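You operate a simulated robot arm through the tools that you are given. There is no shell and no other tool. Be economical: measure what you need, move in short steps, check, and stop when the job is done.

The job below is to be done with a simulated robot arm. You get a single attempt, and the scene is never put back.

JOB
Gauge cable block 1 and put it in the tray for its result.
Fine: free the jaw lock first; end with the jaw wide and locked again.
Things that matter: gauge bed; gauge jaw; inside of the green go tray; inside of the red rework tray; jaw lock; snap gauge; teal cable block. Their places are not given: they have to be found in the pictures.

The check looks at the end state, three seconds after you hand in, the way a careful person would. Anything else that was tipped, shoved, dropped, spilled or broken makes it a failure.

ROBOT AND FRAMES
A 6-joint arm with a two-finger parallel gripper, fixed in place. Base frame: the origin is at the foot of the arm, x ahead of it, y to its left, z up. Lengths are in m, angles in degrees, forces in N, time in s.
With the tool pointing down near the work surface it reaches from about 0.18 to 0.84 m from the base axis. Its first joint turns from -166.0 to 166.0 degrees. Payload 3.91 kg.
Tool frame: the origin (TCP) lies between the finger pads and is the grasp point; the fingertips stand 0.03 m ahead of it; z points along the fingers, y is the line along which they close. The gripper opens to 0.11 m. The fingers are 0.02 m wide and 0.01 m thick; the gripper's body (0.048 by 0.112 m) begins 0.055 m behind the TCP.
Orientation is that of the tool frame in the base frame, as [roll, pitch, yaw] about the fixed x, y, z axes, in that order (R = Rz(yaw) Ry(pitch) Rx(roll)). With the fingers straight down and closing along the base's y, the tool's x points along the base's -x, its y along +y and its z along -z.

CONTROLS
- The arm moves only by the tool apply_moves. Its argument "rows" is a list of rows, each a list of 3 entries, a list of its own where there are three numbers: the shift along the tool's x, y, z in m, then the turn, a rotation vector about the tool's x, y, z in degrees, then the gripper command, from -1 (shut) to 1 (fully open), values between in proportion. In form: [[[dx, dy, dz], [wx, wy, wz], hand], ...]. A call has 1 to 8 rows; each row shifts and turns the commanded pose from where the row before left it, along the tool's axes as they then stand. Rows are played at 5 a second. More than 0.05 m and 8.6 degrees between two rows, or a gripper value outside its range, and nothing of the call is played. Where a pose cannot be reached the arm comes as near as it can. A force on the tool above 90 N (or 10 N above the force at the start of the call, whichever is more), or a blocked arm, ends the call early, and 0.2 s more pass. The fingers move at their own pace (about 0.108 m/s each) and stop on an object; they squeeze with about 38 N. The grip force told is the motor's: it shows also when the fingers shut on nothing. Time passes only in rows, and 0.2 s behind the last, so rows that do not move let the fingers close. It gives the time, the measured TCP pose, the force on the tool (base axes), the opening and the grip force at its end, in the units of the frame above (readings bear some noise), with the torque about the TCP (base axes, N m) and any sound that the robot's microphone picked up.
- Cameras (640 x 400 px; columns grow to the right, rows downward): "scene" is fixed at [0.0495, -0.5006, 1.552]; the picture's right is [0.33, -0.94, 0.00], its down [-0.91, -0.32, -0.28] and it looks along [0.26, 0.09, -0.96] (base axes); focal length 291 px, centre (320, 200). "wrist" rides on the gripper at [0.077, 0.007, -0.114] in the tool frame; the picture's right is [-0.09, 1.00, 0.00], its down [-0.80, -0.07, -0.59] and it looks along [-0.59, -0.05, 0.80] (tool axes); focal length 270 px, centre (320, 200).
- camera(camera): a new picture of that camera. No time passes.
- move_column(by): slides the trunk up (or, below 0, down) by that many m; the arm rides with it, the base frame stays. It gives what a move gives, with no picture.
- measure_at(camera, pixels): for up to 12 pixels [column, row] of the newest picture of that camera ("zoom" is the newest enlarged one), the place [x, y, z] in the base frame of the surface seen there, good to about 0.002 m. No time passes.
- close_up(camera, box): a new picture of the part [left, top, right, bottom] of that camera's present view, enlarged. No time passes.
- hand_in(): hands the job in; it is judged then, once.

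Work in short steps. Measure before you move; look again where a grasp or a placing could have gone wrong, and mend it. You have 80 turns and 54 pictures in all, those below and enlarged ones among them. Open the gripper and draw the arm clear of the work before you hand the job in, unless the task says otherwise; then end with one line.

The tools are called by a JSON object that holds its "fn" and its "kwargs". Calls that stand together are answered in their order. apply_moves: Moves the arm, as the interface text tells. Its arguments: {"type":"object","properties":{"rows":{"type":"array"}},"required":["rows"]} The other tools are called the same way: move_column (by) slides the trunk up or down; camera (camera) takes a picture; measure_at (camera, pixels) gives the place of the surface under pixels of a picture; close_up (camera, box) takes an enlarged picture of a part of a camera's view; hand_in () hands the job in.

At the start:

```text
t: 0.0
tool_pos: [0.2633, -0.3504, 1.1728]
orientation: [-180.0, 0.1, -179.9]
ft_force: [0.3, 0.0, -0.1]
torque: [-0.01, -0.01, 0.0]
gripper_width: 0.11
gripper_force: 0.0
trunk travel left (down, up): [-0.425, 0.115]
```

scene: 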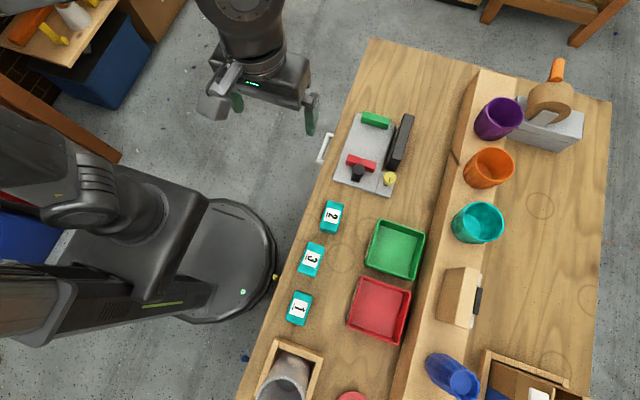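
wrist: 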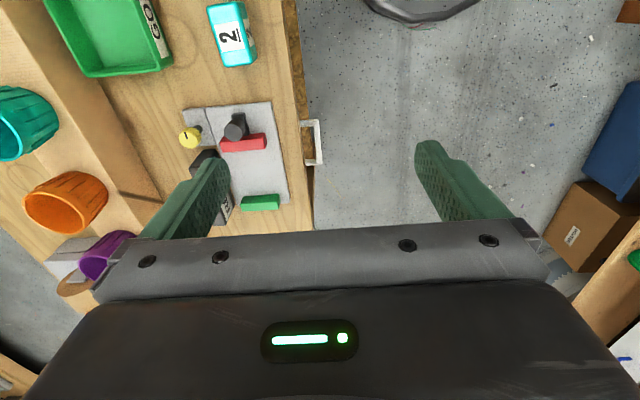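

The scene shows the gauge around (370,155), blocks at left, and trays at (395,250) and (380,310). I take enlarged views of the gauge and of the blocks.

{"fn": "close_up", "kwargs": {"camera": "scene", "box": [320, 100, 430, 210]}}

{"fn": "close_up", "kwargs": {"camera": "scene", "box": [270, 190, 440, 350]}}

{"fn": "measure_at", "kwargs": {"camera": "scene", "pixels": [[299, 308], [310, 259], [332, 217], [395, 250], [380, 310], [340, 140], [355, 130], [345, 175], [376, 121], [361, 163], [357, 172], [390, 179]]}}

```text
3.64 times, centred on (375, 155) of scene
```

zoom: 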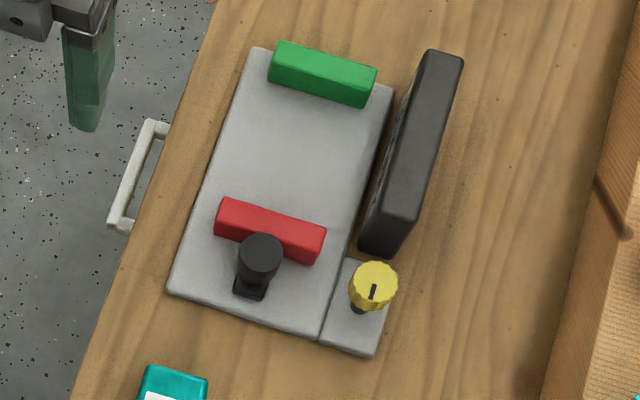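

```text
2.50 times, centred on (355, 270) of scene
```

zoom: 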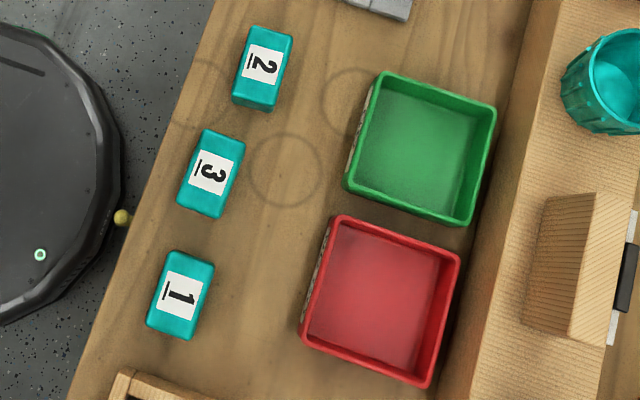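

```text
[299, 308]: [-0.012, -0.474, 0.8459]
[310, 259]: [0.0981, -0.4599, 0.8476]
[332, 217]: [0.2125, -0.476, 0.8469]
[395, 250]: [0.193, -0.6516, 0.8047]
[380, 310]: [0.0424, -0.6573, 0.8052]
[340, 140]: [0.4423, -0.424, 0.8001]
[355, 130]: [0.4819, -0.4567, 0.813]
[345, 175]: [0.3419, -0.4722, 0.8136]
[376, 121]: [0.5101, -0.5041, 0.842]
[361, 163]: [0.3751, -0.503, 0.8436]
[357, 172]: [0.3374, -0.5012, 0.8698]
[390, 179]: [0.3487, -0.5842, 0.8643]
```

I look closer at the gauge from the wrist camera.

{"fn": "close_up", "kwargs": {"camera": "wrist", "box": [160, 90, 330, 230]}}

{"fn": "close_up", "kwargs": {"camera": "wrist", "box": [40, 0, 280, 100]}}

```text
2.86 times, centred on (245, 160) of wrist
```

zoom: 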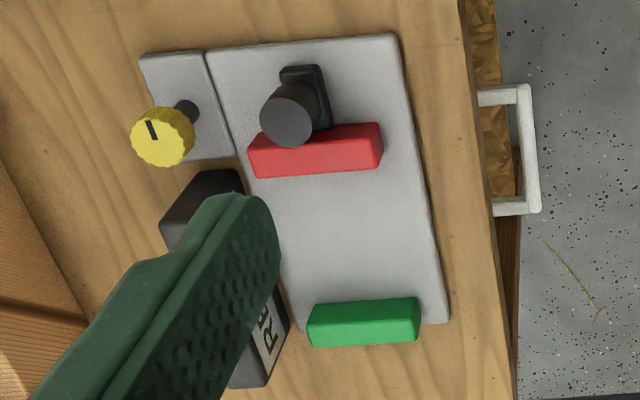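

```text
2.67 times, centred on (160, 50) of wrist
```

zoom: 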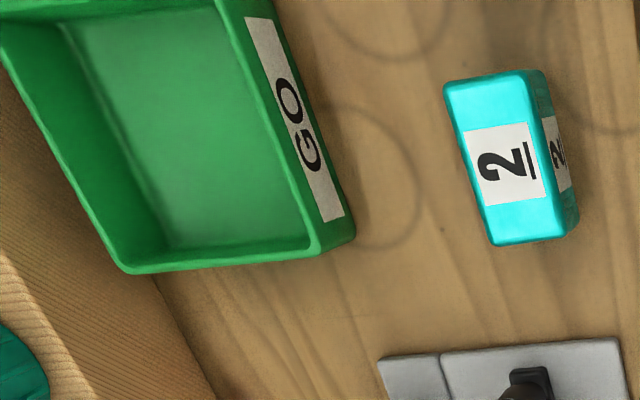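

The readout box's labelled face points toward +y, so I shift over to x≈0.43 and turn the tool 90° so the wrist camera looks at it.

{"fn": "apply_moves", "kwargs": {"rows": [[[-0.04, 0, 0], [0, 0, 8.5], 1], [[-0.04, 0, 0], [0, 0, 8.5], 1], [[-0.04, 0, 0], [0, 0, 8.5], 1], [[-0.04, 0, 0], [0, 0, 8.5], 1], [[0, 0, 0], [0, 0, 8.5], 1], [[0, 0, 0], [0, 0, 8.5], 1], [[0, 0, 0], [0, 0, 8.5], 1], [[0, 0, 0], [0, 0, 8.5], 1]]}}

{"fn": "apply_moves", "kwargs": {"rows": [[[0, 0, 0], [0, 0, 8.5], 1], [[0, 0, 0], [0, 0, 8.5], 1], [[0, 0, 0], [0, 0, 5], 1], [[0, 0, 0], [0, 0, 0], 1]]}}

{"fn": "camera", "kwargs": {"camera": "wrist"}}

```text
t: 1.8
tool_pos: [0.4176, -0.3854, 1.1713]
orientation: [180.0, 0.0, 111.9]
ft_force: [0.1, 0.8, -0.5]
torque: [-0.02, 0.02, -0.02]
gripper_width: 0.1103
gripper_force: 0.1
trunk travel left (down, up): [-0.425, 0.115]
```

```text
t: 2.8
tool_pos: [0.416, -0.3846, 1.1726]
orientation: [179.9, 0.0, 89.9]
ft_force: [0.3, 0.3, 0.8]
torque: [0.03, -0.05, -0.02]
gripper_width: 0.1099
gripper_force: 0.0
trunk travel left (down, up): [-0.425, 0.115]
```

```text
47 pictures are left
```

wrist: 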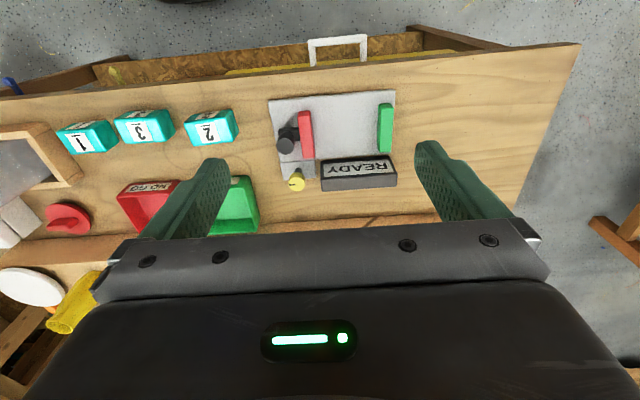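

The readout shows "READY". I zoom on the gauge and on the blocks for details.

{"fn": "close_up", "kwargs": {"camera": "wrist", "box": [260, 80, 410, 200]}}

{"fn": "measure_at", "kwargs": {"camera": "wrist", "pixels": [[296, 184], [287, 141], [277, 104], [391, 95], [340, 120], [305, 112], [309, 155], [384, 106], [386, 148], [93, 137], [70, 132], [105, 122]]}}

```text
3.33 times, centred on (335, 140) of wrist
```

zoom: 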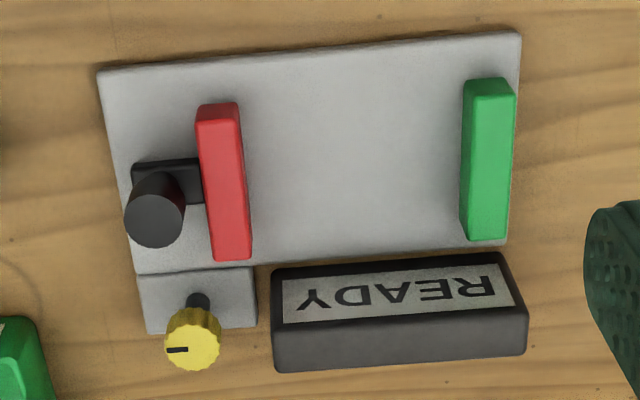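

```text
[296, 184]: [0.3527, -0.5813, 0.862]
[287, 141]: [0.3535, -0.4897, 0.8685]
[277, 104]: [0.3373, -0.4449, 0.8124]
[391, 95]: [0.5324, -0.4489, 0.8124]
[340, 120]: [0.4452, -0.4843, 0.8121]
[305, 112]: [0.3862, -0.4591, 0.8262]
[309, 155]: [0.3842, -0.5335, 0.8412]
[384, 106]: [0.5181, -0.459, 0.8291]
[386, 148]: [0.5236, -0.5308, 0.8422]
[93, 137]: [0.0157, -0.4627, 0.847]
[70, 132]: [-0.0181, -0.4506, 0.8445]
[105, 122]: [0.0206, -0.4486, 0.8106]
```

I measure edges on this enlarged picture: lock knob, jaw handle, jaw and anvil ends.

{"fn": "measure_at", "kwargs": {"camera": "zoom", "pixels": [[193, 342], [170, 340], [217, 340], [193, 362], [193, 320], [155, 218], [130, 215], [178, 222], [155, 200], [155, 243], [212, 108], [246, 250]]}}

{"fn": "measure_at", "kwargs": {"camera": "zoom", "pixels": [[215, 180], [230, 180], [205, 125], [240, 125], [470, 95], [510, 95], [467, 225], [500, 225], [136, 165], [400, 340], [290, 350], [520, 330]]}}

{"fn": "close_up", "kwargs": {"camera": "wrist", "box": [40, 90, 260, 240]}}

```text
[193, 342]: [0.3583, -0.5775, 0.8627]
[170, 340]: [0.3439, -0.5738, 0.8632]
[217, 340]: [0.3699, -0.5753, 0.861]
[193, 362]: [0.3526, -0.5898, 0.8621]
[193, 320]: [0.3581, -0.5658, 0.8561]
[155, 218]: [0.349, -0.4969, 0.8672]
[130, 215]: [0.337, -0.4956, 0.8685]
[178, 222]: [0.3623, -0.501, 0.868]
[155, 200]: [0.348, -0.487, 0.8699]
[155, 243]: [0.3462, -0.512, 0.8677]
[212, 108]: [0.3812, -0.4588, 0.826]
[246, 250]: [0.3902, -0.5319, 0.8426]
```

```text
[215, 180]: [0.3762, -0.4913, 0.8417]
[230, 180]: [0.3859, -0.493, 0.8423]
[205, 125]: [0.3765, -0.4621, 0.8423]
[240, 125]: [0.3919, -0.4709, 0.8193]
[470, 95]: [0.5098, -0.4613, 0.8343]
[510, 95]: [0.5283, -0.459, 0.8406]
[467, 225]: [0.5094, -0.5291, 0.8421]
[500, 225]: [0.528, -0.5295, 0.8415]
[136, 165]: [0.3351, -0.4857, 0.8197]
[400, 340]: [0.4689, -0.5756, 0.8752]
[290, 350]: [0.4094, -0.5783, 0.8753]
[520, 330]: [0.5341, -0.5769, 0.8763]
```

```text
2.67 times, centred on (150, 165) of wrist
```

zoom: 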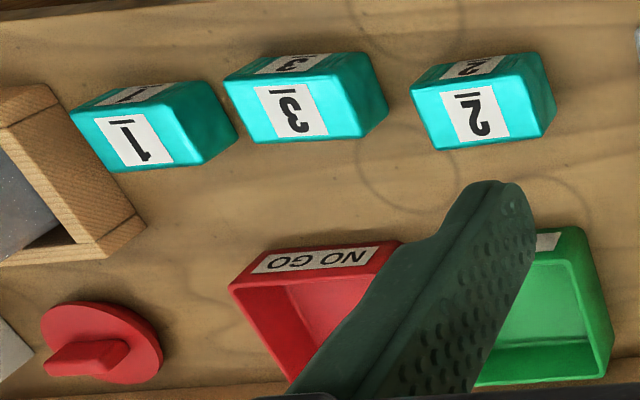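

The gauge is axis-aligned: the jaw face is at x≈0.390, the anvil face at x≈0.509, and the lock knob at (0.357,-0.577), top z 0.862. I move above the lock knob with a narrowed gripper.

{"fn": "apply_moves", "kwargs": {"rows": [[[-0.04, -0.012, 0.03], [0, 0, 0], -0.18], [[-0.04, -0.012, 0.03], [0, 0, 0], -0.18], [[-0.04, -0.012, 0.03], [0, 0, 0], -0.18], [[-0.04, -0.012, 0.03], [0, 0, 0], -0.18], [[-0.032, -0.011, 0.04], [0, 0, 0], -0.18], [[0, 0, 0.04], [0, 0, 0], -0.18], [[0, 0, 0.04], [0, 0, 0], -0.18], [[0, 0, 0], [0, 0, 0], -0.18]]}}

{"fn": "camera", "kwargs": {"camera": "wrist"}}

```text
refused: row 1 steps farther than a row can; nothing moved
```

```text
44 pictures are left
```

wrist: 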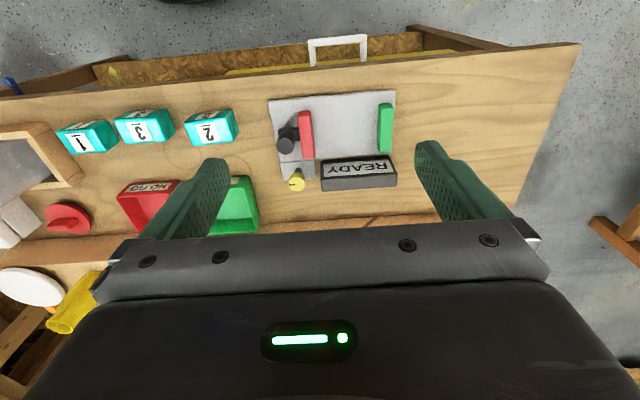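

The step was too long (norm > 0.05), so I use smaller rows.

{"fn": "apply_moves", "kwargs": {"rows": [[[-0.035, -0.01, 0.025], [0, 0, 0], -0.18], [[-0.035, -0.01, 0.025], [0, 0, 0], -0.18], [[-0.035, -0.01, 0.025], [0, 0, 0], -0.18], [[-0.035, -0.01, 0.025], [0, 0, 0], -0.18], [[-0.035, -0.01, 0.025], [0, 0, 0], -0.18], [[-0.0174, -0.009, 0.04], [0, 0, 0], -0.18], [[0, 0, 0.04], [0, 0, 0], -0.18], [[0, 0, 0], [0, 0, 0], -0.18]]}}

{"fn": "camera", "kwargs": {"camera": "wrist"}}

```text
t: 4.6
tool_pos: [0.3562, -0.5792, 0.9677]
orientation: [-179.9, -0.1, 90.0]
ft_force: [0.8, 0.2, -0.4]
torque: [0.01, -0.01, -0.01]
gripper_width: 0.0451
gripper_force: 0.1
trunk travel left (down, up): [-0.425, 0.115]
```

```text
43 pictures are left
```

wrist: 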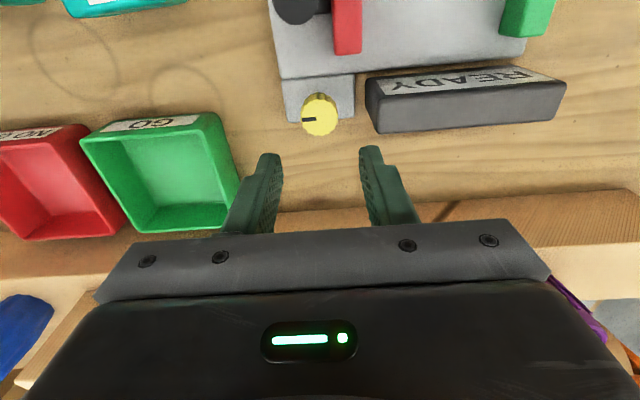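

The knob is at about (320,115). I measure its edges for a fine centre.

{"fn": "measure_at", "kwargs": {"camera": "wrist", "pixels": [[304, 118], [337, 118], [321, 103], [321, 133], [321, 118], [368, 85], [369, 130], [375, 105]]}}

```text
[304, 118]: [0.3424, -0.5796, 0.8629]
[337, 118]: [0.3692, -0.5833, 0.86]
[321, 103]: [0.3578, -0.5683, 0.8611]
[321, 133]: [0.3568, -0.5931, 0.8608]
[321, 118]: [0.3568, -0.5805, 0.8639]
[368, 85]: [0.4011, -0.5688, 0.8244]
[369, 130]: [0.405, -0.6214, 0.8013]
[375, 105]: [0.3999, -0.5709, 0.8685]
```

Centre (0.356,-0.580). I descend to z≈0.853 and close on the knob.

{"fn": "apply_moves", "kwargs": {"rows": [[[0, 0, 0.04], [0, 0, 0], -0.18], [[0, 0, 0.04], [0, 0, 0], -0.18], [[0, 0, 0.034], [0, 0, 0], -0.18], [[0, 0, 0], [0, 0, 0], -0.18], [[0, 0, 0], [0, 0, 0], -1], [[0, 0, 0], [0, 0, 0], -1], [[0, 0, 0], [0, 0, 0], -1]]}}

```text
t: 6.2
tool_pos: [0.3548, -0.579, 0.8525]
orientation: [179.9, 0.0, 89.9]
ft_force: [-10.5, 3.3, -2.1]
torque: [-0.52, -0.19, -0.06]
gripper_width: 0.0319
gripper_force: 44.8
trunk travel left (down, up): [-0.425, 0.115]
```

The knob is gripped at 0.032 m. I turn it counterclockwise (seen from above) a little and read the torque.

{"fn": "apply_moves", "kwargs": {"rows": [[[0, 0, 0], [0, 0, -5], -1], [[0, 0, 0], [0, 0, -5], -1], [[0, 0, 0], [0, 0, -5], -1], [[0, 0, 0], [0, 0, 0], -1]]}}

```text
t: 7.2
tool_pos: [0.354, -0.5773, 0.8527]
orientation: [-180.0, -0.1, 105.1]
ft_force: [-25.9, -1.8, -8.9]
torque: [-0.71, 0.49, -0.04]
gripper_width: 0.0319
gripper_force: 44.7
trunk travel left (down, up): [-0.425, 0.115]
```

The z torque is small, but the sideways force of -26 N in x suggests that my axis is off to +x. I shift 3 mm toward -x and check the force.

{"fn": "apply_moves", "kwargs": {"rows": [[[0.0008, -0.0028, 0], [0, 0, 0], -1], [[0, 0, 0], [0, 0, 0], -1]]}}

{"fn": "camera", "kwargs": {"camera": "wrist"}}

```text
t: 7.8
tool_pos: [0.3545, -0.578, 0.8515]
orientation: [179.9, 0.1, 104.9]
ft_force: [-14.5, -6.5, -8.0]
torque: [1.18, 0.57, -0.08]
gripper_width: 0.0315
gripper_force: 45.0
trunk travel left (down, up): [-0.425, 0.115]
```

```text
42 pictures are left
```

wrist: 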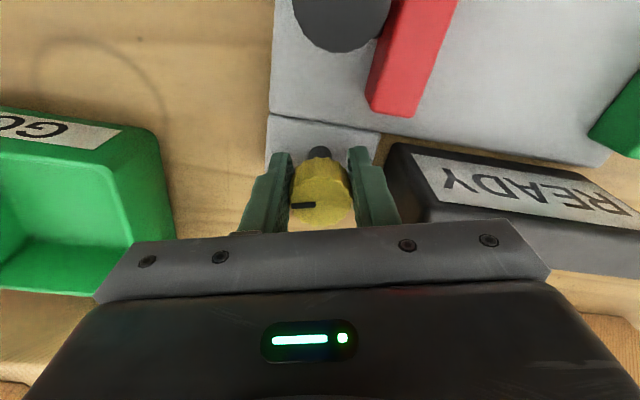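

The pointer (292–313, 205) still lies level in the tool view, so the knob turned with the gripper. I continue counterclockwise.

{"fn": "apply_moves", "kwargs": {"rows": [[[0, 0, 0], [0, 0, -7], -1], [[0, 0, 0], [0, 0, -7], -1], [[0, 0, 0], [0, 0, -7], -1], [[0, 0, 0], [0, 0, -7], -1], [[0, 0, 0], [0, 0, 0], -1]]}}

```text
t: 9.0
tool_pos: [0.3531, -0.5791, 0.8527]
orientation: [179.9, 0.0, 133.0]
ft_force: [-21.5, -7.4, -10.6]
torque: [-0.65, 0.27, -0.07]
gripper_width: 0.0319
gripper_force: 44.9
trunk travel left (down, up): [-0.425, 0.115]
```

{"fn": "apply_moves", "kwargs": {"rows": [[[0.002, -0.002, 0], [0, 0, -7], -1], [[0, 0, 0], [0, 0, -7], -1], [[0, 0, 0], [0, 0, -7], -1], [[0, 0, 0], [0, 0, -7], -1], [[0, 0, 0], [0, 0, -7], -1], [[0, 0, 0], [0, 0, -7], -1], [[0, 0, 0], [0, 0, -5], -1], [[0, 0, 0], [0, 0, 0], -1]]}}

{"fn": "camera", "kwargs": {"camera": "wrist"}}

```text
t: 10.8
tool_pos: [0.3522, -0.5816, 0.8528]
orientation: [-180.0, 0.2, 179.9]
ft_force: [-4.6, -32.4, -3.5]
torque: [-0.37, -0.87, -0.41]
gripper_width: 0.032
gripper_force: 45.0
trunk travel left (down, up): [-0.425, 0.115]
```

```text
41 pictures are left
```

wrist: 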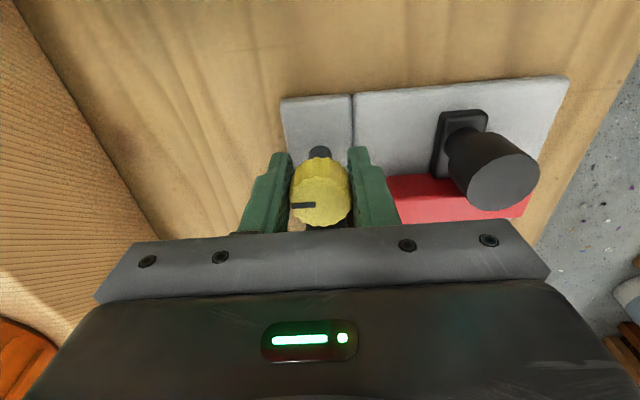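

The knob has turned 90° and the torque is rising (-0.41), likely at its stop. I let go, rise, and look.

{"fn": "apply_moves", "kwargs": {"rows": [[[0, 0, 0], [0, 0, 0], -0.18], [[0, 0, 0], [0, 0, 0], -0.18], [[0, 0, -0.04], [0, 0, 0], -0.18], [[0, 0, -0.04], [0, 0, 0], -0.18], [[0, 0, -0.04], [0, 0, 0], -0.18], [[0, 0, 0], [0, 0, 0], -0.18]]}}

{"fn": "close_up", "kwargs": {"camera": "wrist", "box": [240, 30, 480, 180]}}

```text
t: 12.2
tool_pos: [0.3523, -0.5766, 0.9765]
orientation: [180.0, -0.1, -180.0]
ft_force: [-0.2, -0.3, 0.4]
torque: [0.03, 0.0, 0.03]
gripper_width: 0.0449
gripper_force: 0.1
trunk travel left (down, up): [-0.425, 0.115]
```

```text
2.67 times, centred on (360, 105) of wrist
```

zoom: 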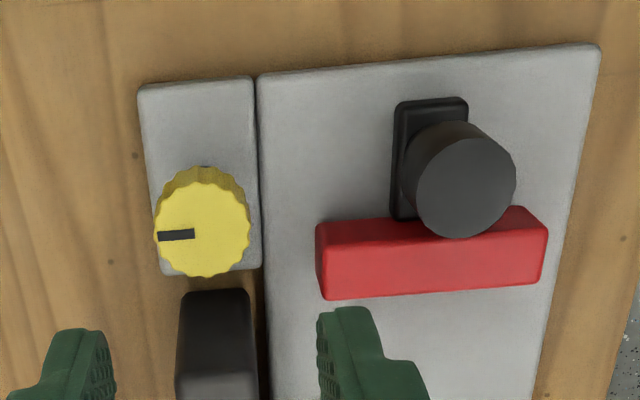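

The pointer now points to -y. I measure the corners of block 1, the handle, and the jaw.

{"fn": "measure_at", "kwargs": {"camera": "zoom", "pixels": [[465, 185], [420, 185], [512, 185], [465, 235], [465, 130], [325, 255], [540, 235], [325, 290], [203, 235], [430, 110]]}}

{"fn": "close_up", "kwargs": {"camera": "scene", "box": [275, 280, 325, 335]}}

```text
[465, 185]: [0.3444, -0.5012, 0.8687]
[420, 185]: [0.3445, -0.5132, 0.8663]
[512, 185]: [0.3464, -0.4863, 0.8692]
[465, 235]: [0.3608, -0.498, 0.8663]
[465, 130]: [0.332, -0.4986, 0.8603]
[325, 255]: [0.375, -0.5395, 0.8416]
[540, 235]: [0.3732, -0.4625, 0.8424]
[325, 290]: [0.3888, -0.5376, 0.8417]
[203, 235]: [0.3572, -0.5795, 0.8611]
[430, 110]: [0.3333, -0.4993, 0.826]
```

```text
7.27 times, centred on (300, 308) of scene
```

zoom: 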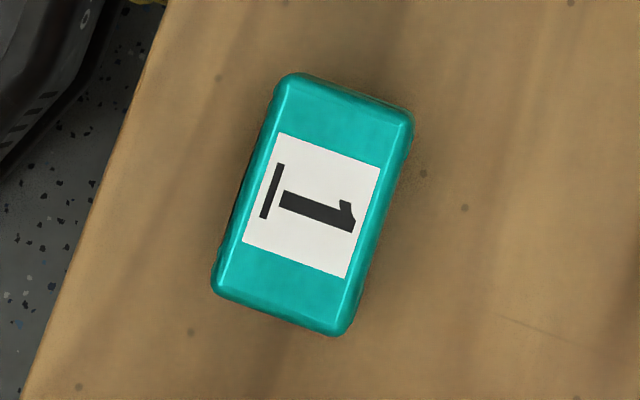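

{"fn": "measure_at", "kwargs": {"camera": "zoom", "pixels": [[293, 85], [400, 117], [337, 325], [225, 287], [312, 205], [270, 145], [375, 230], [350, 95], [280, 310]]}}

```text
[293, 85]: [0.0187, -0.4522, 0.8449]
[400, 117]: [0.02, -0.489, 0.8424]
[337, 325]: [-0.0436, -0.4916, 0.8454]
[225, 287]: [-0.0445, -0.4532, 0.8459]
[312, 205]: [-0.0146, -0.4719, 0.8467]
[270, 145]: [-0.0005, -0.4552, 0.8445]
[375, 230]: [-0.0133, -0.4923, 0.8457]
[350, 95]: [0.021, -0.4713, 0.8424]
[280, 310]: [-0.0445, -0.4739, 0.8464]
```

Block 1 is centred at about (-0.012,-0.473), 0.07 × 0.043 m, aligned with x. I move above it and open the gripper.

{"fn": "apply_moves", "kwargs": {"rows": [[[0.0455, 0.013, 0], [0, 0, 0], 0.5], [[0.0455, 0.013, 0], [0, 0, 0], 0.5], [[0.0455, 0.013, 0], [0, 0, 0], 0.5], [[0.0455, 0.013, 0], [0, 0, 0], 0.5], [[0.0455, 0.013, 0], [0, 0, 0], 0.5], [[0.0455, 0.013, 0], [0, 0, 0], 0.5], [[0.0455, 0.013, 0], [0, 0, 0], 0.5], [[0.0455, 0.013, 0], [0, 0, 0], 0.5]]}}

{"fn": "camera", "kwargs": {"camera": "wrist"}}

```text
t: 14.0
tool_pos: [-0.0118, -0.4722, 0.9745]
orientation: [180.0, 0.0, -179.9]
ft_force: [0.1, 0.2, -0.1]
torque: [0.01, 0.02, 0.01]
gripper_width: 0.0826
gripper_force: 0.0
trunk travel left (down, up): [-0.425, 0.115]
```

```text
38 pictures are left
```

wrist: 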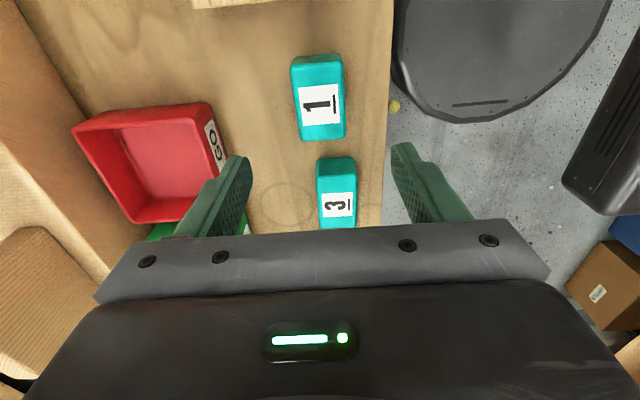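

I am aligned with block 1 (col 320). I descend to z 0.838 and grip.

{"fn": "apply_moves", "kwargs": {"rows": [[[0, 0, 0.045], [0, 0, 0], 0.5], [[0, 0, 0.045], [0, 0, 0], 0.5], [[0, 0, 0.046], [0, 0, 0], 0.5], [[0, 0, 0], [0, 0, 0], 0.5], [[0, 0, 0], [0, 0, 0], -1], [[0, 0, 0], [0, 0, 0], -1], [[0, 0, 0], [0, 0, 0], -1]]}}

{"fn": "camera", "kwargs": {"camera": "wrist"}}

```text
t: 15.6
tool_pos: [-0.01, -0.4728, 0.8384]
orientation: [180.0, 0.0, -180.0]
ft_force: [0.5, -0.2, 0.2]
torque: [0.03, -0.01, 0.0]
gripper_width: 0.0455
gripper_force: 38.0
trunk travel left (down, up): [-0.425, 0.115]
```

```text
37 pictures are left
```

wrist: 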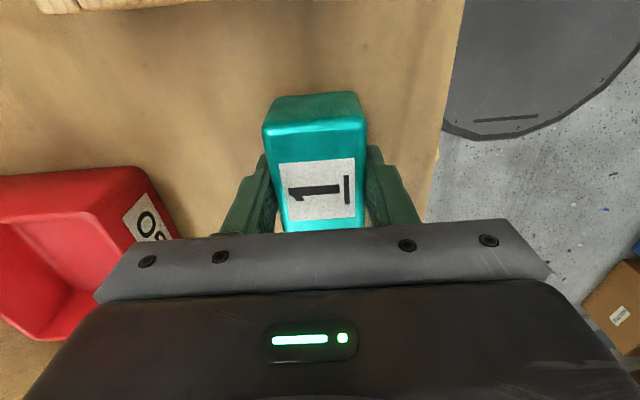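

The block is held (0.0455). I lift it and carry it toward the gauge.

{"fn": "apply_moves", "kwargs": {"rows": [[[0, 0, -0.04], [0, 0, 0], -1], [[0, 0, -0.04], [0, 0, 0], -1], [[0, 0, -0.04], [0, 0, 0], -1], [[-0.044, 0, 0], [0, 0, 0], -1], [[-0.044, 0, 0], [0, 0, 0], -1], [[-0.044, 0, 0], [0, 0, 0], -1], [[-0.044, -0.005, 0], [0, 0, 0], -1], [[-0.044, -0.005, 0], [0, 0, 0], -1]]}}

{"fn": "apply_moves", "kwargs": {"rows": [[[-0.044, -0.005, 0], [0, 0, 0], -1], [[-0.044, -0.005, 0], [0, 0, 0], -1], [[-0.044, -0.005, 0], [0, 0, 0], -1], [[-0.044, 0, 0], [0, 0, 0], -1], [[-0.044, 0, 0], [0, 0, 0], -1], [[-0.041, 0, 0], [0, 0, 0], -1], [[0, 0, 0.03], [0, 0, 0], -1], [[0, 0, 0], [0, 0, 0], -1]]}}

{"fn": "camera", "kwargs": {"camera": "wrist"}}

{"fn": "close_up", "kwargs": {"camera": "scene", "box": [320, 100, 430, 210]}}

```text
t: 17.4
tool_pos: [0.2085, -0.4825, 0.9581]
orientation: [179.9, 0.1, -180.0]
ft_force: [-1.2, 0.0, -2.0]
torque: [0.01, 0.01, 0.0]
gripper_width: 0.0453
gripper_force: 37.9
trunk travel left (down, up): [-0.425, 0.115]
```

```text
t: 19.2
tool_pos: [0.4673, -0.4982, 0.9272]
orientation: [-180.0, -0.1, 180.0]
ft_force: [0.3, -0.4, -0.7]
torque: [-0.01, -0.02, -0.01]
gripper_width: 0.0454
gripper_force: 38.1
trunk travel left (down, up): [-0.425, 0.115]
```

```text
36 pictures are left
```

wrist: 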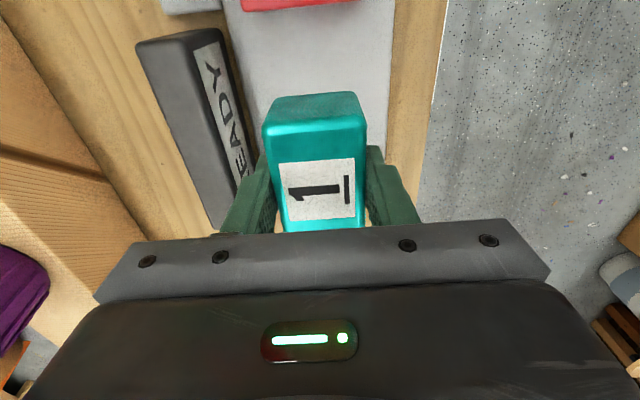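

```text
3.64 times, centred on (375, 155) of scene
```

zoom: 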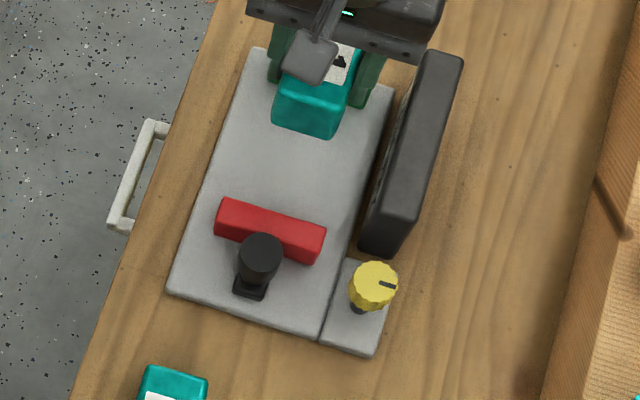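

I check the held block's -x end before lowering it.

{"fn": "measure_at", "kwargs": {"camera": "wrist", "pixels": [[315, 100], [315, 115], [315, 130], [320, 225], [265, 140], [300, 5], [385, 100]]}}

```text
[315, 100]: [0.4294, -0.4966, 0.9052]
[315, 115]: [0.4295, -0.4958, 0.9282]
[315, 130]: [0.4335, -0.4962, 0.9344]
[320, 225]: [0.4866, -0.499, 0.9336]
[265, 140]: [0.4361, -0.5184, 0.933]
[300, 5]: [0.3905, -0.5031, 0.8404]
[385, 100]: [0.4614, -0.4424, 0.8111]
```

The -x end is at 0.429, so the +x end is ≈0.50, clear of the anvil. I lower to the bed (TCP ≈0.8515), release, and rise.

{"fn": "apply_moves", "kwargs": {"rows": [[[0, 0, 0.04], [0, 0, 0], -1], [[0, 0, 0.025], [0, 0, 0], -1], [[0, 0, 0.0105], [0, 0, 0], -1], [[0, 0, 0], [0, 0, 0], -1]]}}

```text
t: 20.2
tool_pos: [0.4696, -0.5008, 0.8511]
orientation: [-180.0, 0.0, -180.0]
ft_force: [-0.1, -0.6, -0.5]
torque: [0.03, -0.02, 0.01]
gripper_width: 0.0454
gripper_force: 37.7
trunk travel left (down, up): [-0.425, 0.115]
```

No contact is felt yet, so I lower in 1 mm steps.

{"fn": "apply_moves", "kwargs": {"rows": [[[0, 0, 0.001], [0, 0, 0], -1], [[0, 0, 0.001], [0, 0, 0], -1], [[0, 0, 0], [0, 0, 0], -1]]}}

```text
t: 21.0
tool_pos: [0.4693, -0.4997, 0.8498]
orientation: [-179.9, 0.0, 180.0]
ft_force: [-0.2, 0.4, -0.7]
torque: [0.0, 0.01, 0.03]
gripper_width: 0.0456
gripper_force: 38.0
trunk travel left (down, up): [-0.425, 0.115]
```

{"fn": "apply_moves", "kwargs": {"rows": [[[0, 0, 0.001], [0, 0, 0], -1], [[0, 0, 0.001], [0, 0, 0], -1], [[0, 0, 0], [0, 0, 0], -1]]}}

{"fn": "close_up", "kwargs": {"camera": "wrist", "box": [200, 60, 440, 240]}}

```text
t: 21.8
tool_pos: [0.4694, -0.4991, 0.8485]
orientation: [-179.9, 0.1, -179.9]
ft_force: [-0.8, -1.0, 13.5]
torque: [0.17, 0.38, 0.0]
gripper_width: 0.0454
gripper_force: 37.8
trunk travel left (down, up): [-0.425, 0.115]
```

```text
2.22 times, centred on (320, 150) of wrist
```

zoom: 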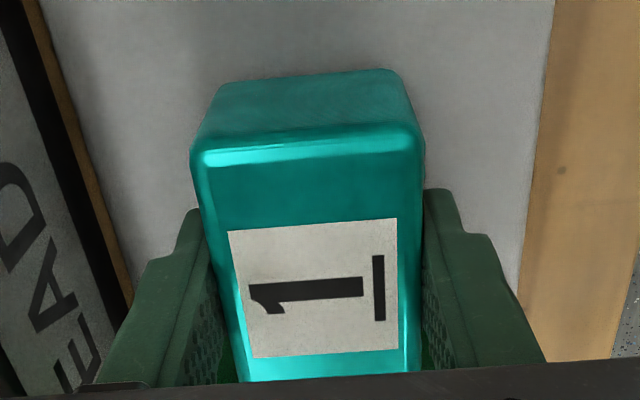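

Contact (13 N). I release with a modest opening and rise, then move back over the jaw handle.

{"fn": "apply_moves", "kwargs": {"rows": [[[0, 0, -0.001], [0, 0, 0], 0.15], [[0, 0, 0], [0, 0, 0], 0.15], [[0, 0, -0.04], [0, 0, 0], 0.15], [[0, 0, -0.04], [0, 0, 0], 0.15], [[0, 0, -0.04], [0, 0, 0], 0], [[0.042, 0, 0], [0, 0, 0], 0], [[0.042, 0, 0], [0, 0, 0], 0], [[0.039, 0, 0], [0, 0, 0], 0]]}}

{"fn": "camera", "kwargs": {"camera": "wrist"}}

{"fn": "close_up", "kwargs": {"camera": "scene", "box": [320, 100, 430, 210]}}

```text
t: 23.6
tool_pos: [0.3469, -0.4983, 0.9667]
orientation: [180.0, 0.0, 180.0]
ft_force: [-0.3, -0.2, -0.6]
torque: [0.0, 0.02, 0.0]
gripper_width: 0.055
gripper_force: 0.1
trunk travel left (down, up): [-0.425, 0.115]
```

```text
33 pictures are left
```

wrist: 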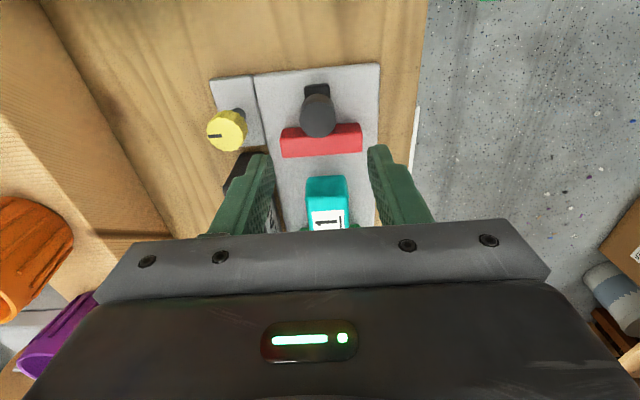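

```text
3.64 times, centred on (375, 155) of scene
```

zoom: 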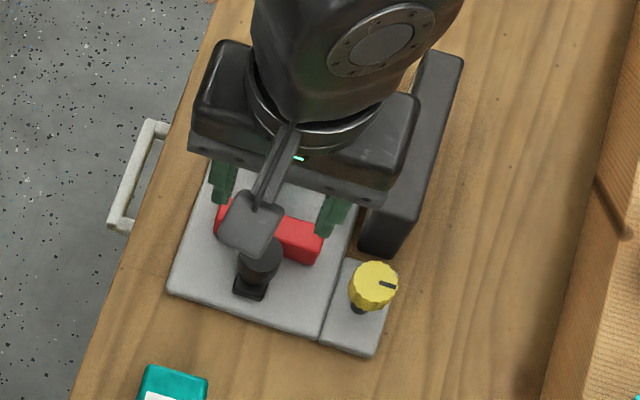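

The block sits on the bed between jaw and anvil. The handle is centred at (0.346,-0.499), so I descend to z≈0.857 and grip it.

{"fn": "apply_moves", "kwargs": {"rows": [[[0, 0, 0.04], [0, 0, 0], 0], [[0, 0, 0.04], [0, 0, 0], 0], [[0, 0, 0.029], [0, 0, 0], 0], [[0, 0, 0], [0, 0, 0], 0], [[0, 0, 0], [0, 0, 0], -1], [[0, 0, 0], [0, 0, 0], -1], [[0, 0, 0], [0, 0, 0], -1]]}}

```text
t: 25.2
tool_pos: [0.3487, -0.4992, 0.8562]
orientation: [-180.0, 0.0, -180.0]
ft_force: [-0.1, -8.4, -1.2]
torque: [-0.4, -0.31, -0.02]
gripper_width: 0.0283
gripper_force: 45.1
trunk travel left (down, up): [-0.425, 0.115]
```

The handle is gripped. I slide the jaw +x by 20 mm and watch the force.

{"fn": "apply_moves", "kwargs": {"rows": [[[-0.005, 0, 0], [0, 0, 0], -1], [[-0.005, 0, 0], [0, 0, 0], -1], [[-0.005, 0, 0], [0, 0, 0], -1], [[-0.005, 0, 0], [0, 0, 0], -1], [[0, 0, 0], [0, 0, 0], -1]]}}

{"fn": "close_up", "kwargs": {"camera": "wrist", "box": [160, 60, 480, 260]}}

```text
t: 26.4
tool_pos: [0.3665, -0.499, 0.8574]
orientation: [179.7, 0.0, 180.0]
ft_force: [-1.3, -11.7, -18.4]
torque: [-0.91, -1.12, -0.04]
gripper_width: 0.0284
gripper_force: 45.2
trunk travel left (down, up): [-0.425, 0.115]
```

```text
2.00 times, centred on (320, 160) of wrist
```

zoom: 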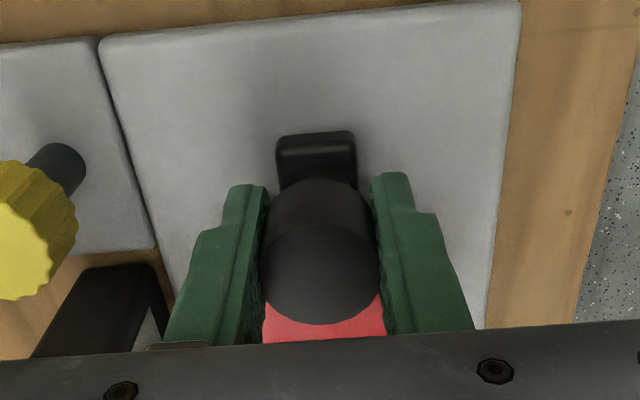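

The jaw slides freely. I continue in small steps until contact.

{"fn": "apply_moves", "kwargs": {"rows": [[[-0.005, 0, 0], [0, 0, 0], -1], [[-0.005, 0, 0], [0, 0, 0], -1], [[-0.005, 0, 0], [0, 0, 0], -1], [[-0.004, 0, 0], [0, 0, 0], -1], [[-0.003, 0, 0], [0, 0, 0], -1], [[-0.003, 0, 0], [0, 0, 0], -1], [[0, 0, 0], [0, 0, 0], -1]]}}

```text
t: 28.0
tool_pos: [0.3928, -0.499, 0.8575]
orientation: [179.8, -0.1, -180.0]
ft_force: [-0.8, -11.1, -27.9]
torque: [-0.95, 0.6, -0.12]
gripper_width: 0.0286
gripper_force: 45.2
trunk travel left (down, up): [-0.425, 0.115]
```

{"fn": "apply_moves", "kwargs": {"rows": [[[-0.002, 0, 0], [0, 0, 0], -1], [[-0.002, 0, 0], [0, 0, 0], -1], [[-0.002, 0, 0], [0, 0, 0], -1], [[-0.002, 0, 0], [0, 0, 0], -1], [[0, 0, 0], [0, 0, 0], -1]]}}

{"fn": "camera", "kwargs": {"camera": "wrist"}}

```text
t: 29.2
tool_pos: [0.3974, -0.4994, 0.8603]
orientation: [179.9, 0.0, 180.0]
ft_force: [-29.1, -12.0, -19.3]
torque: [-0.68, 0.39, -0.03]
gripper_width: 0.0287
gripper_force: 45.1
trunk travel left (down, up): [-0.425, 0.115]
```

```text
30 pictures are left
```

wrist: 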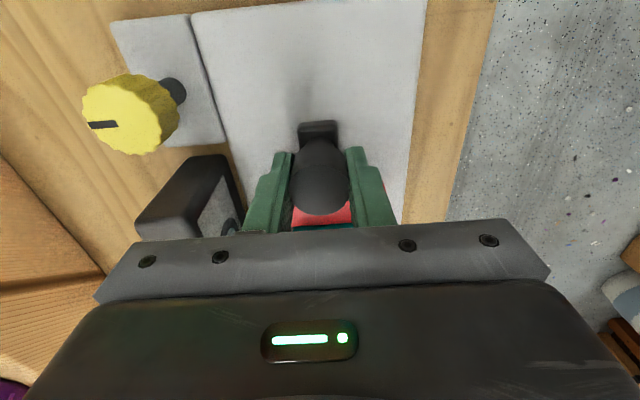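

Solid contact (-29 N). I let go of the handle, rise, and move aside to read the display.

{"fn": "apply_moves", "kwargs": {"rows": [[[0, 0, 0], [0, 0, 0], -0.1], [[0, 0, 0], [0, 0, 0], -0.1], [[0, 0, -0.04], [0, 0, 0], -0.1], [[0, 0, -0.04], [0, 0, 0], -0.1], [[0, 0, -0.04], [0, 0, 0], -0.1], [[0, 0.03, -0.03], [0, 0, 0], -0.1], [[0, 0.03, -0.03], [0, 0, 0], -0.1], [[0, 0, 0], [0, 0, 0], -0.1]]}}

{"fn": "camera", "kwargs": {"camera": "wrist"}}

```text
t: 31.0
tool_pos: [0.3982, -0.4368, 1.0414]
orientation: [-180.0, 0.0, -180.0]
ft_force: [0.6, 1.3, 0.0]
torque: [-0.02, -0.01, 0.0]
gripper_width: 0.0495
gripper_force: 0.1
trunk travel left (down, up): [-0.425, 0.115]
```

```text
29 pictures are left
```

wrist: 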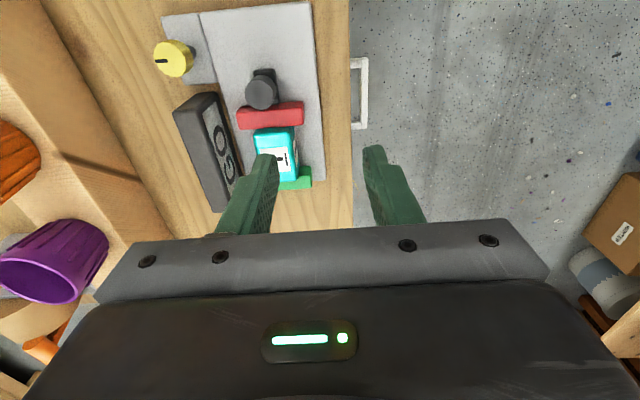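

The display shows "…GO", partly hidden at (225,155). I zoom and shift to see it whole.

{"fn": "apply_moves", "kwargs": {"rows": [[[0.04, 0, 0], [0, 0, 0], -0.1], [[0.04, 0.02, 0], [0, 0, 0], -0.1], [[0, 0, 0], [0, 0, 0], -0.1]]}}

{"fn": "close_up", "kwargs": {"camera": "wrist", "box": [100, 60, 340, 240]}}

```text
t: 31.8
tool_pos: [0.3201, -0.4187, 1.041]
orientation: [-180.0, 0.0, 180.0]
ft_force: [-0.6, 0.9, 0.4]
torque: [-0.05, -0.01, 0.0]
gripper_width: 0.0495
gripper_force: 0.1
trunk travel left (down, up): [-0.425, 0.115]
```

```text
2.22 times, centred on (220, 150) of wrist
```

zoom: 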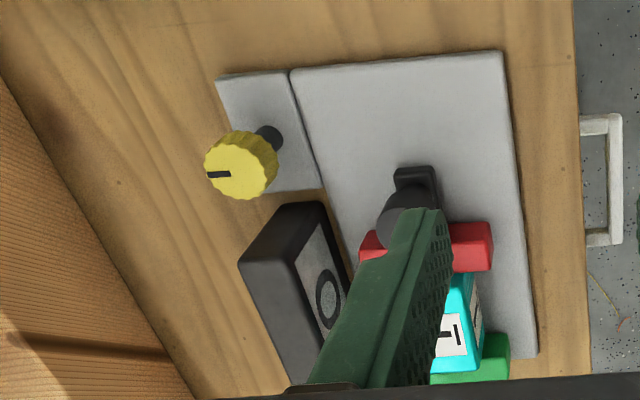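

The text reads toward -x, so the start is nearer +x. I move to +x.

{"fn": "apply_moves", "kwargs": {"rows": [[[-0.045, 0, 0], [0, 0, 0], -0.1], [[-0.045, 0, 0], [0, 0, 0], -0.1], [[-0.045, 0, 0], [0, 0, 0], -0.1], [[-0.045, 0, 0], [0, 0, 0], -0.1], [[0, 0, 0], [0, 0, 0], -0.1]]}}

{"fn": "close_up", "kwargs": {"camera": "wrist", "box": [60, 0, 380, 200]}}

```text
t: 33.0
tool_pos: [0.5002, -0.4175, 1.0413]
orientation: [-180.0, 0.1, 180.0]
ft_force: [0.0, -0.2, 0.4]
torque: [0.03, 0.0, 0.0]
gripper_width: 0.0495
gripper_force: 0.0
trunk travel left (down, up): [-0.425, 0.115]
```

```text
2.00 times, centred on (220, 100) of wrist
```

zoom: 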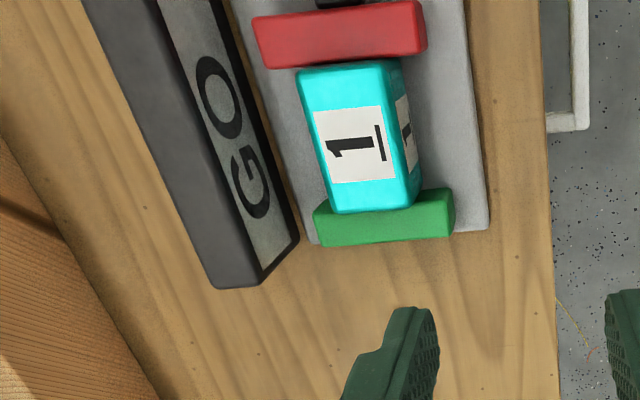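

The display clearly reads "GO", and the block touches both jaw and anvil. I return to the handle to open the jaw.

{"fn": "apply_moves", "kwargs": {"rows": [[[0.035, -0.03, 0], [0, 0, 0], -0.1], [[0.035, -0.03, 0], [0, 0, 0], -0.1], [[0.033, -0.0215, 0], [0, 0, 0], -0.1], [[0, 0, 0.04], [0, 0, 0], -0.1], [[0, 0, 0.03], [0, 0, 0], -0.1], [[0, 0, 0], [0, 0, 0], -0.1]]}}

{"fn": "camera", "kwargs": {"camera": "wrist"}}

```text
t: 34.4
tool_pos: [0.3941, -0.5002, 0.9702]
orientation: [179.9, -0.1, 180.0]
ft_force: [0.4, -0.3, 0.3]
torque: [-0.01, 0.01, 0.01]
gripper_width: 0.0495
gripper_force: 0.0
trunk travel left (down, up): [-0.425, 0.115]
```

```text
26 pictures are left
```

wrist: 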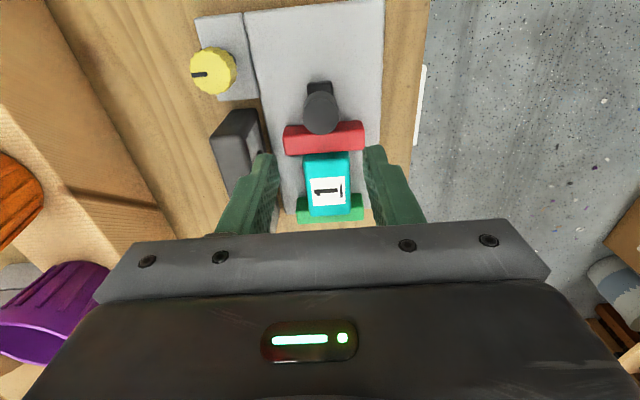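

The handle is at (320,112), well aligned. I descend, grip, and pull back -x by 48 mm.

{"fn": "apply_moves", "kwargs": {"rows": [[[0, 0, 0.04], [0, 0, 0], -0.1], [[0, 0, 0.04], [0, 0, 0], -0.1], [[0, 0, 0.032], [0, 0, 0], -0.1], [[0, 0, 0], [0, 0, 0], -0.1], [[0, 0, 0], [0, 0, 0], -1], [[0, 0, 0], [0, 0, 0], -1], [[0, 0, 0], [0, 0, 0], -1]]}}

{"fn": "apply_moves", "kwargs": {"rows": [[[0.008, 0, 0], [0, 0, 0], -1], [[0.008, 0, 0], [0, 0, 0], -1], [[0.008, 0, 0], [0, 0, 0], -1], [[0.008, 0, 0], [0, 0, 0], -1], [[0.008, 0, 0], [0, 0, 0], -1], [[0.005, 0, 0], [0, 0, 0], -1], [[0.003, 0, 0], [0, 0, 0], -1], [[0, 0, 0], [0, 0, 0], -1]]}}

```text
t: 36.0
tool_pos: [0.396, -0.5002, 0.8573]
orientation: [179.9, -0.1, -180.0]
ft_force: [-1.4, 0.2, 0.1]
torque: [-0.23, -0.56, 0.06]
gripper_width: 0.0282
gripper_force: 45.3
trunk travel left (down, up): [-0.425, 0.115]
```

```text
t: 37.8
tool_pos: [0.3489, -0.4998, 0.8574]
orientation: [-180.0, 0.0, -179.9]
ft_force: [3.0, -3.2, -3.0]
torque: [-0.21, -0.76, 0.02]
gripper_width: 0.0286
gripper_force: 44.9
trunk travel left (down, up): [-0.425, 0.115]
```

It is back at the starting place. I nudge 3 mm more to feel for the end stop.

{"fn": "apply_moves", "kwargs": {"rows": [[[0.0015, 0, 0], [0, 0, 0], -1], [[0.0015, 0, 0], [0, 0, 0], -1], [[0, 0, 0], [0, 0, 0], -1]]}}

```text
t: 38.6
tool_pos: [0.3481, -0.4995, 0.8578]
orientation: [-179.9, 0.1, -180.0]
ft_force: [28.5, -3.1, 7.8]
torque: [1.03, 0.15, 0.08]
gripper_width: 0.0285
gripper_force: 45.1
trunk travel left (down, up): [-0.425, 0.115]
```

The force of +28 N shows the jaw is at its wide stop. I release, rise, and go above the block.

{"fn": "apply_moves", "kwargs": {"rows": [[[-0.003, 0, 0], [0, 0, 0], -0.1], [[0, 0, 0], [0, 0, 0], -0.1], [[0, 0, -0.04], [0, 0, 0], -0.1], [[0, 0, -0.04], [0, 0, 0], -0.1], [[0, 0, -0.04], [0, 0, 0], 0.2], [[-0.042, 0, 0], [0, 0, 0], 0.2], [[-0.042, 0, 0], [0, 0, 0], 0.2], [[0, 0, 0], [0, 0, 0], 0.2]]}}

{"fn": "camera", "kwargs": {"camera": "wrist"}}

```text
t: 40.4
tool_pos: [0.4326, -0.4993, 0.9798]
orientation: [180.0, -0.1, 180.0]
ft_force: [-1.0, 0.4, 0.3]
torque: [0.01, -0.01, -0.03]
gripper_width: 0.0663
gripper_force: 0.0
trunk travel left (down, up): [-0.425, 0.115]
```

```text
25 pictures are left
```

wrist: 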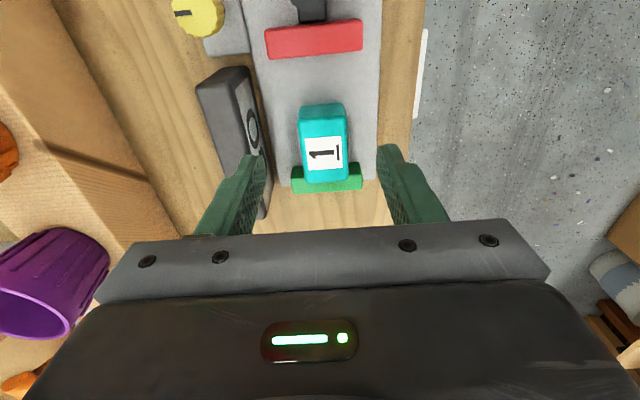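

I measure the block's present place.

{"fn": "measure_at", "kwargs": {"camera": "wrist", "pixels": [[324, 112], [326, 180], [302, 150], [347, 150], [324, 145], [315, 50], [330, 190]]}}

```text
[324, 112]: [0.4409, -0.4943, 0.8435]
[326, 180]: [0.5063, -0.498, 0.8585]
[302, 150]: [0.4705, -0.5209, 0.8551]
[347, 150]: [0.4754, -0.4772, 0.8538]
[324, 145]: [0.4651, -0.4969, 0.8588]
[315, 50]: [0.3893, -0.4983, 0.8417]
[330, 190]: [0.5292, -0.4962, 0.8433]
```

Block centre is (0.473,-0.499). I go over it, descend to z 0.85, and grip.

{"fn": "apply_moves", "kwargs": {"rows": [[[-0.0405, 0, 0], [0, 0, 0], 0.2], [[0, 0, 0.045], [0, 0, 0], 0.2], [[0, 0, 0.045], [0, 0, 0], 0.2], [[0, 0, 0.039], [0, 0, 0], 0.2], [[0, 0, 0], [0, 0, 0], 0.2], [[0, 0, 0], [0, 0, 0], -1], [[0, 0, 0], [0, 0, 0], -1], [[0, 0, 0], [0, 0, 0], -1]]}}

```text
t: 42.2
tool_pos: [0.4724, -0.4999, 0.848]
orientation: [-179.9, 0.1, -180.0]
ft_force: [-1.3, -0.7, 1.7]
torque: [-0.02, -0.09, -0.01]
gripper_width: 0.0452
gripper_force: 38.0
trunk travel left (down, up): [-0.425, 0.115]
```

The block is gripped. I back off 2 mm, lift it, and measure the green tray.

{"fn": "apply_moves", "kwargs": {"rows": [[[0.002, 0, -0.005], [0, 0, 0], -1], [[0, 0, -0.04], [0, 0, 0], -1], [[0, 0, -0.04], [0, 0, 0], -1], [[0, 0, -0.045], [0, 0, 0], -1], [[0, 0, 0], [0, 0, 0], -1]]}}

{"fn": "close_up", "kwargs": {"camera": "scene", "box": [355, 205, 440, 295]}}

```text
t: 43.4
tool_pos: [0.4713, -0.4999, 0.9777]
orientation: [-180.0, 0.0, -180.0]
ft_force: [-0.6, -0.1, -0.8]
torque: [0.0, 0.01, -0.01]
gripper_width: 0.0453
gripper_force: 37.7
trunk travel left (down, up): [-0.425, 0.115]
```

```text
4.44 times, centred on (398, 250) of scene
```

zoom: 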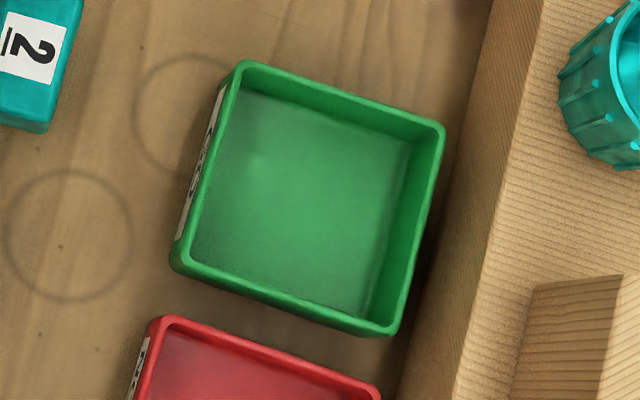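

{"fn": "measure_at", "kwargs": {"camera": "zoom", "pixels": [[240, 66], [438, 127], [388, 330], [176, 262], [302, 195], [240, 100], [400, 145], [360, 310], [200, 250], [530, 200], [470, 60]]}}

```text
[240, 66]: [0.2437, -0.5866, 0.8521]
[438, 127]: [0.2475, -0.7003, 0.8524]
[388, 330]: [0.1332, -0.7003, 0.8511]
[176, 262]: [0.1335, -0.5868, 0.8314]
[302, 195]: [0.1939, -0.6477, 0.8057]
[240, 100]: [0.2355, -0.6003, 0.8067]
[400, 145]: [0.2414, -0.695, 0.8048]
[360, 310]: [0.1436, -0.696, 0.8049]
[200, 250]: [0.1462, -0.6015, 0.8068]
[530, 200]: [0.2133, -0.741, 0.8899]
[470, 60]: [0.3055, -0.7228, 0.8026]
```

The tray interior is x 0.138–0.24, y -0.592…-0.698, floor 0.805, rim 0.852. I carry the block over (0.190,-0.643).

{"fn": "apply_moves", "kwargs": {"rows": [[[0.0402, -0.0204, 0], [0, 0, 0], -1], [[0.0402, -0.0204, 0], [0, 0, 0], -1], [[0.0402, -0.0204, 0], [0, 0, 0], -1], [[0.0402, -0.0204, 0], [0, 0, 0], -1], [[0.0402, -0.0204, 0], [0, 0, 0], -1], [[0.0402, -0.0204, 0], [0, 0, 0], -1], [[0.0402, -0.0204, 0], [0, 0, 0], -1], [[0, 0, 0], [0, 0, 0], -1]]}}

{"fn": "camera", "kwargs": {"camera": "wrist"}}

```text
t: 45.2
tool_pos: [0.1878, -0.64, 0.9777]
orientation: [-180.0, -0.1, -179.9]
ft_force: [0.8, 0.2, -1.1]
torque: [0.0, -0.01, 0.0]
gripper_width: 0.0455
gripper_force: 37.8
trunk travel left (down, up): [-0.425, 0.115]
```

```text
23 pictures are left
```

wrist: 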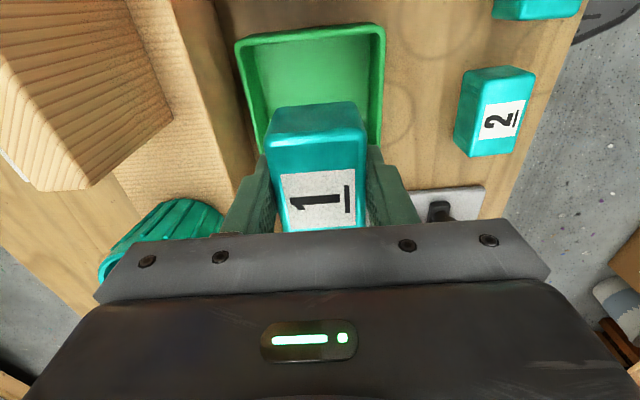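

The block is over the tray. I lower it to z≈0.843.

{"fn": "apply_moves", "kwargs": {"rows": [[[0, 0, 0.04], [0, 0, 0], -1], [[0, 0, 0.04], [0, 0, 0], -1], [[0, 0, 0.035], [0, 0, 0], -1], [[0, 0, 0.015], [0, 0, 0], -1], [[0, 0, 0.003], [0, 0, 0], -1], [[0, 0, 0], [0, 0, 0], -1]]}}

```text
t: 46.6
tool_pos: [0.1902, -0.6421, 0.8458]
orientation: [180.0, 0.1, 179.9]
ft_force: [0.4, 0.0, -0.5]
torque: [-0.01, 0.0, 0.0]
gripper_width: 0.0457
gripper_force: 38.4
trunk travel left (down, up): [-0.425, 0.115]
```

{"fn": "apply_moves", "kwargs": {"rows": [[[0, 0, 0.0015], [0, 0, 0], -1], [[0, 0, 0.0015], [0, 0, 0], -1], [[0, 0, 0], [0, 0, 0], -1]]}}

```text
t: 47.4
tool_pos: [0.19, -0.6428, 0.8431]
orientation: [-179.9, 0.1, -180.0]
ft_force: [0.1, 0.0, -0.6]
torque: [0.01, 0.01, -0.03]
gripper_width: 0.0453
gripper_force: 37.5
trunk travel left (down, up): [-0.425, 0.115]
```

I keep creeping down until contact is felt.

{"fn": "apply_moves", "kwargs": {"rows": [[[0, 0, 0.001], [0, 0, 0], -1], [[0, 0, 0.001], [0, 0, 0], -1], [[0, 0, 0], [0, 0, 0], -1]]}}

```text
t: 48.2
tool_pos: [0.1893, -0.6432, 0.8412]
orientation: [-179.8, 0.0, -180.0]
ft_force: [0.5, -1.3, 10.8]
torque: [0.19, -0.09, -0.01]
gripper_width: 0.0453
gripper_force: 38.1
trunk travel left (down, up): [-0.425, 0.115]
```

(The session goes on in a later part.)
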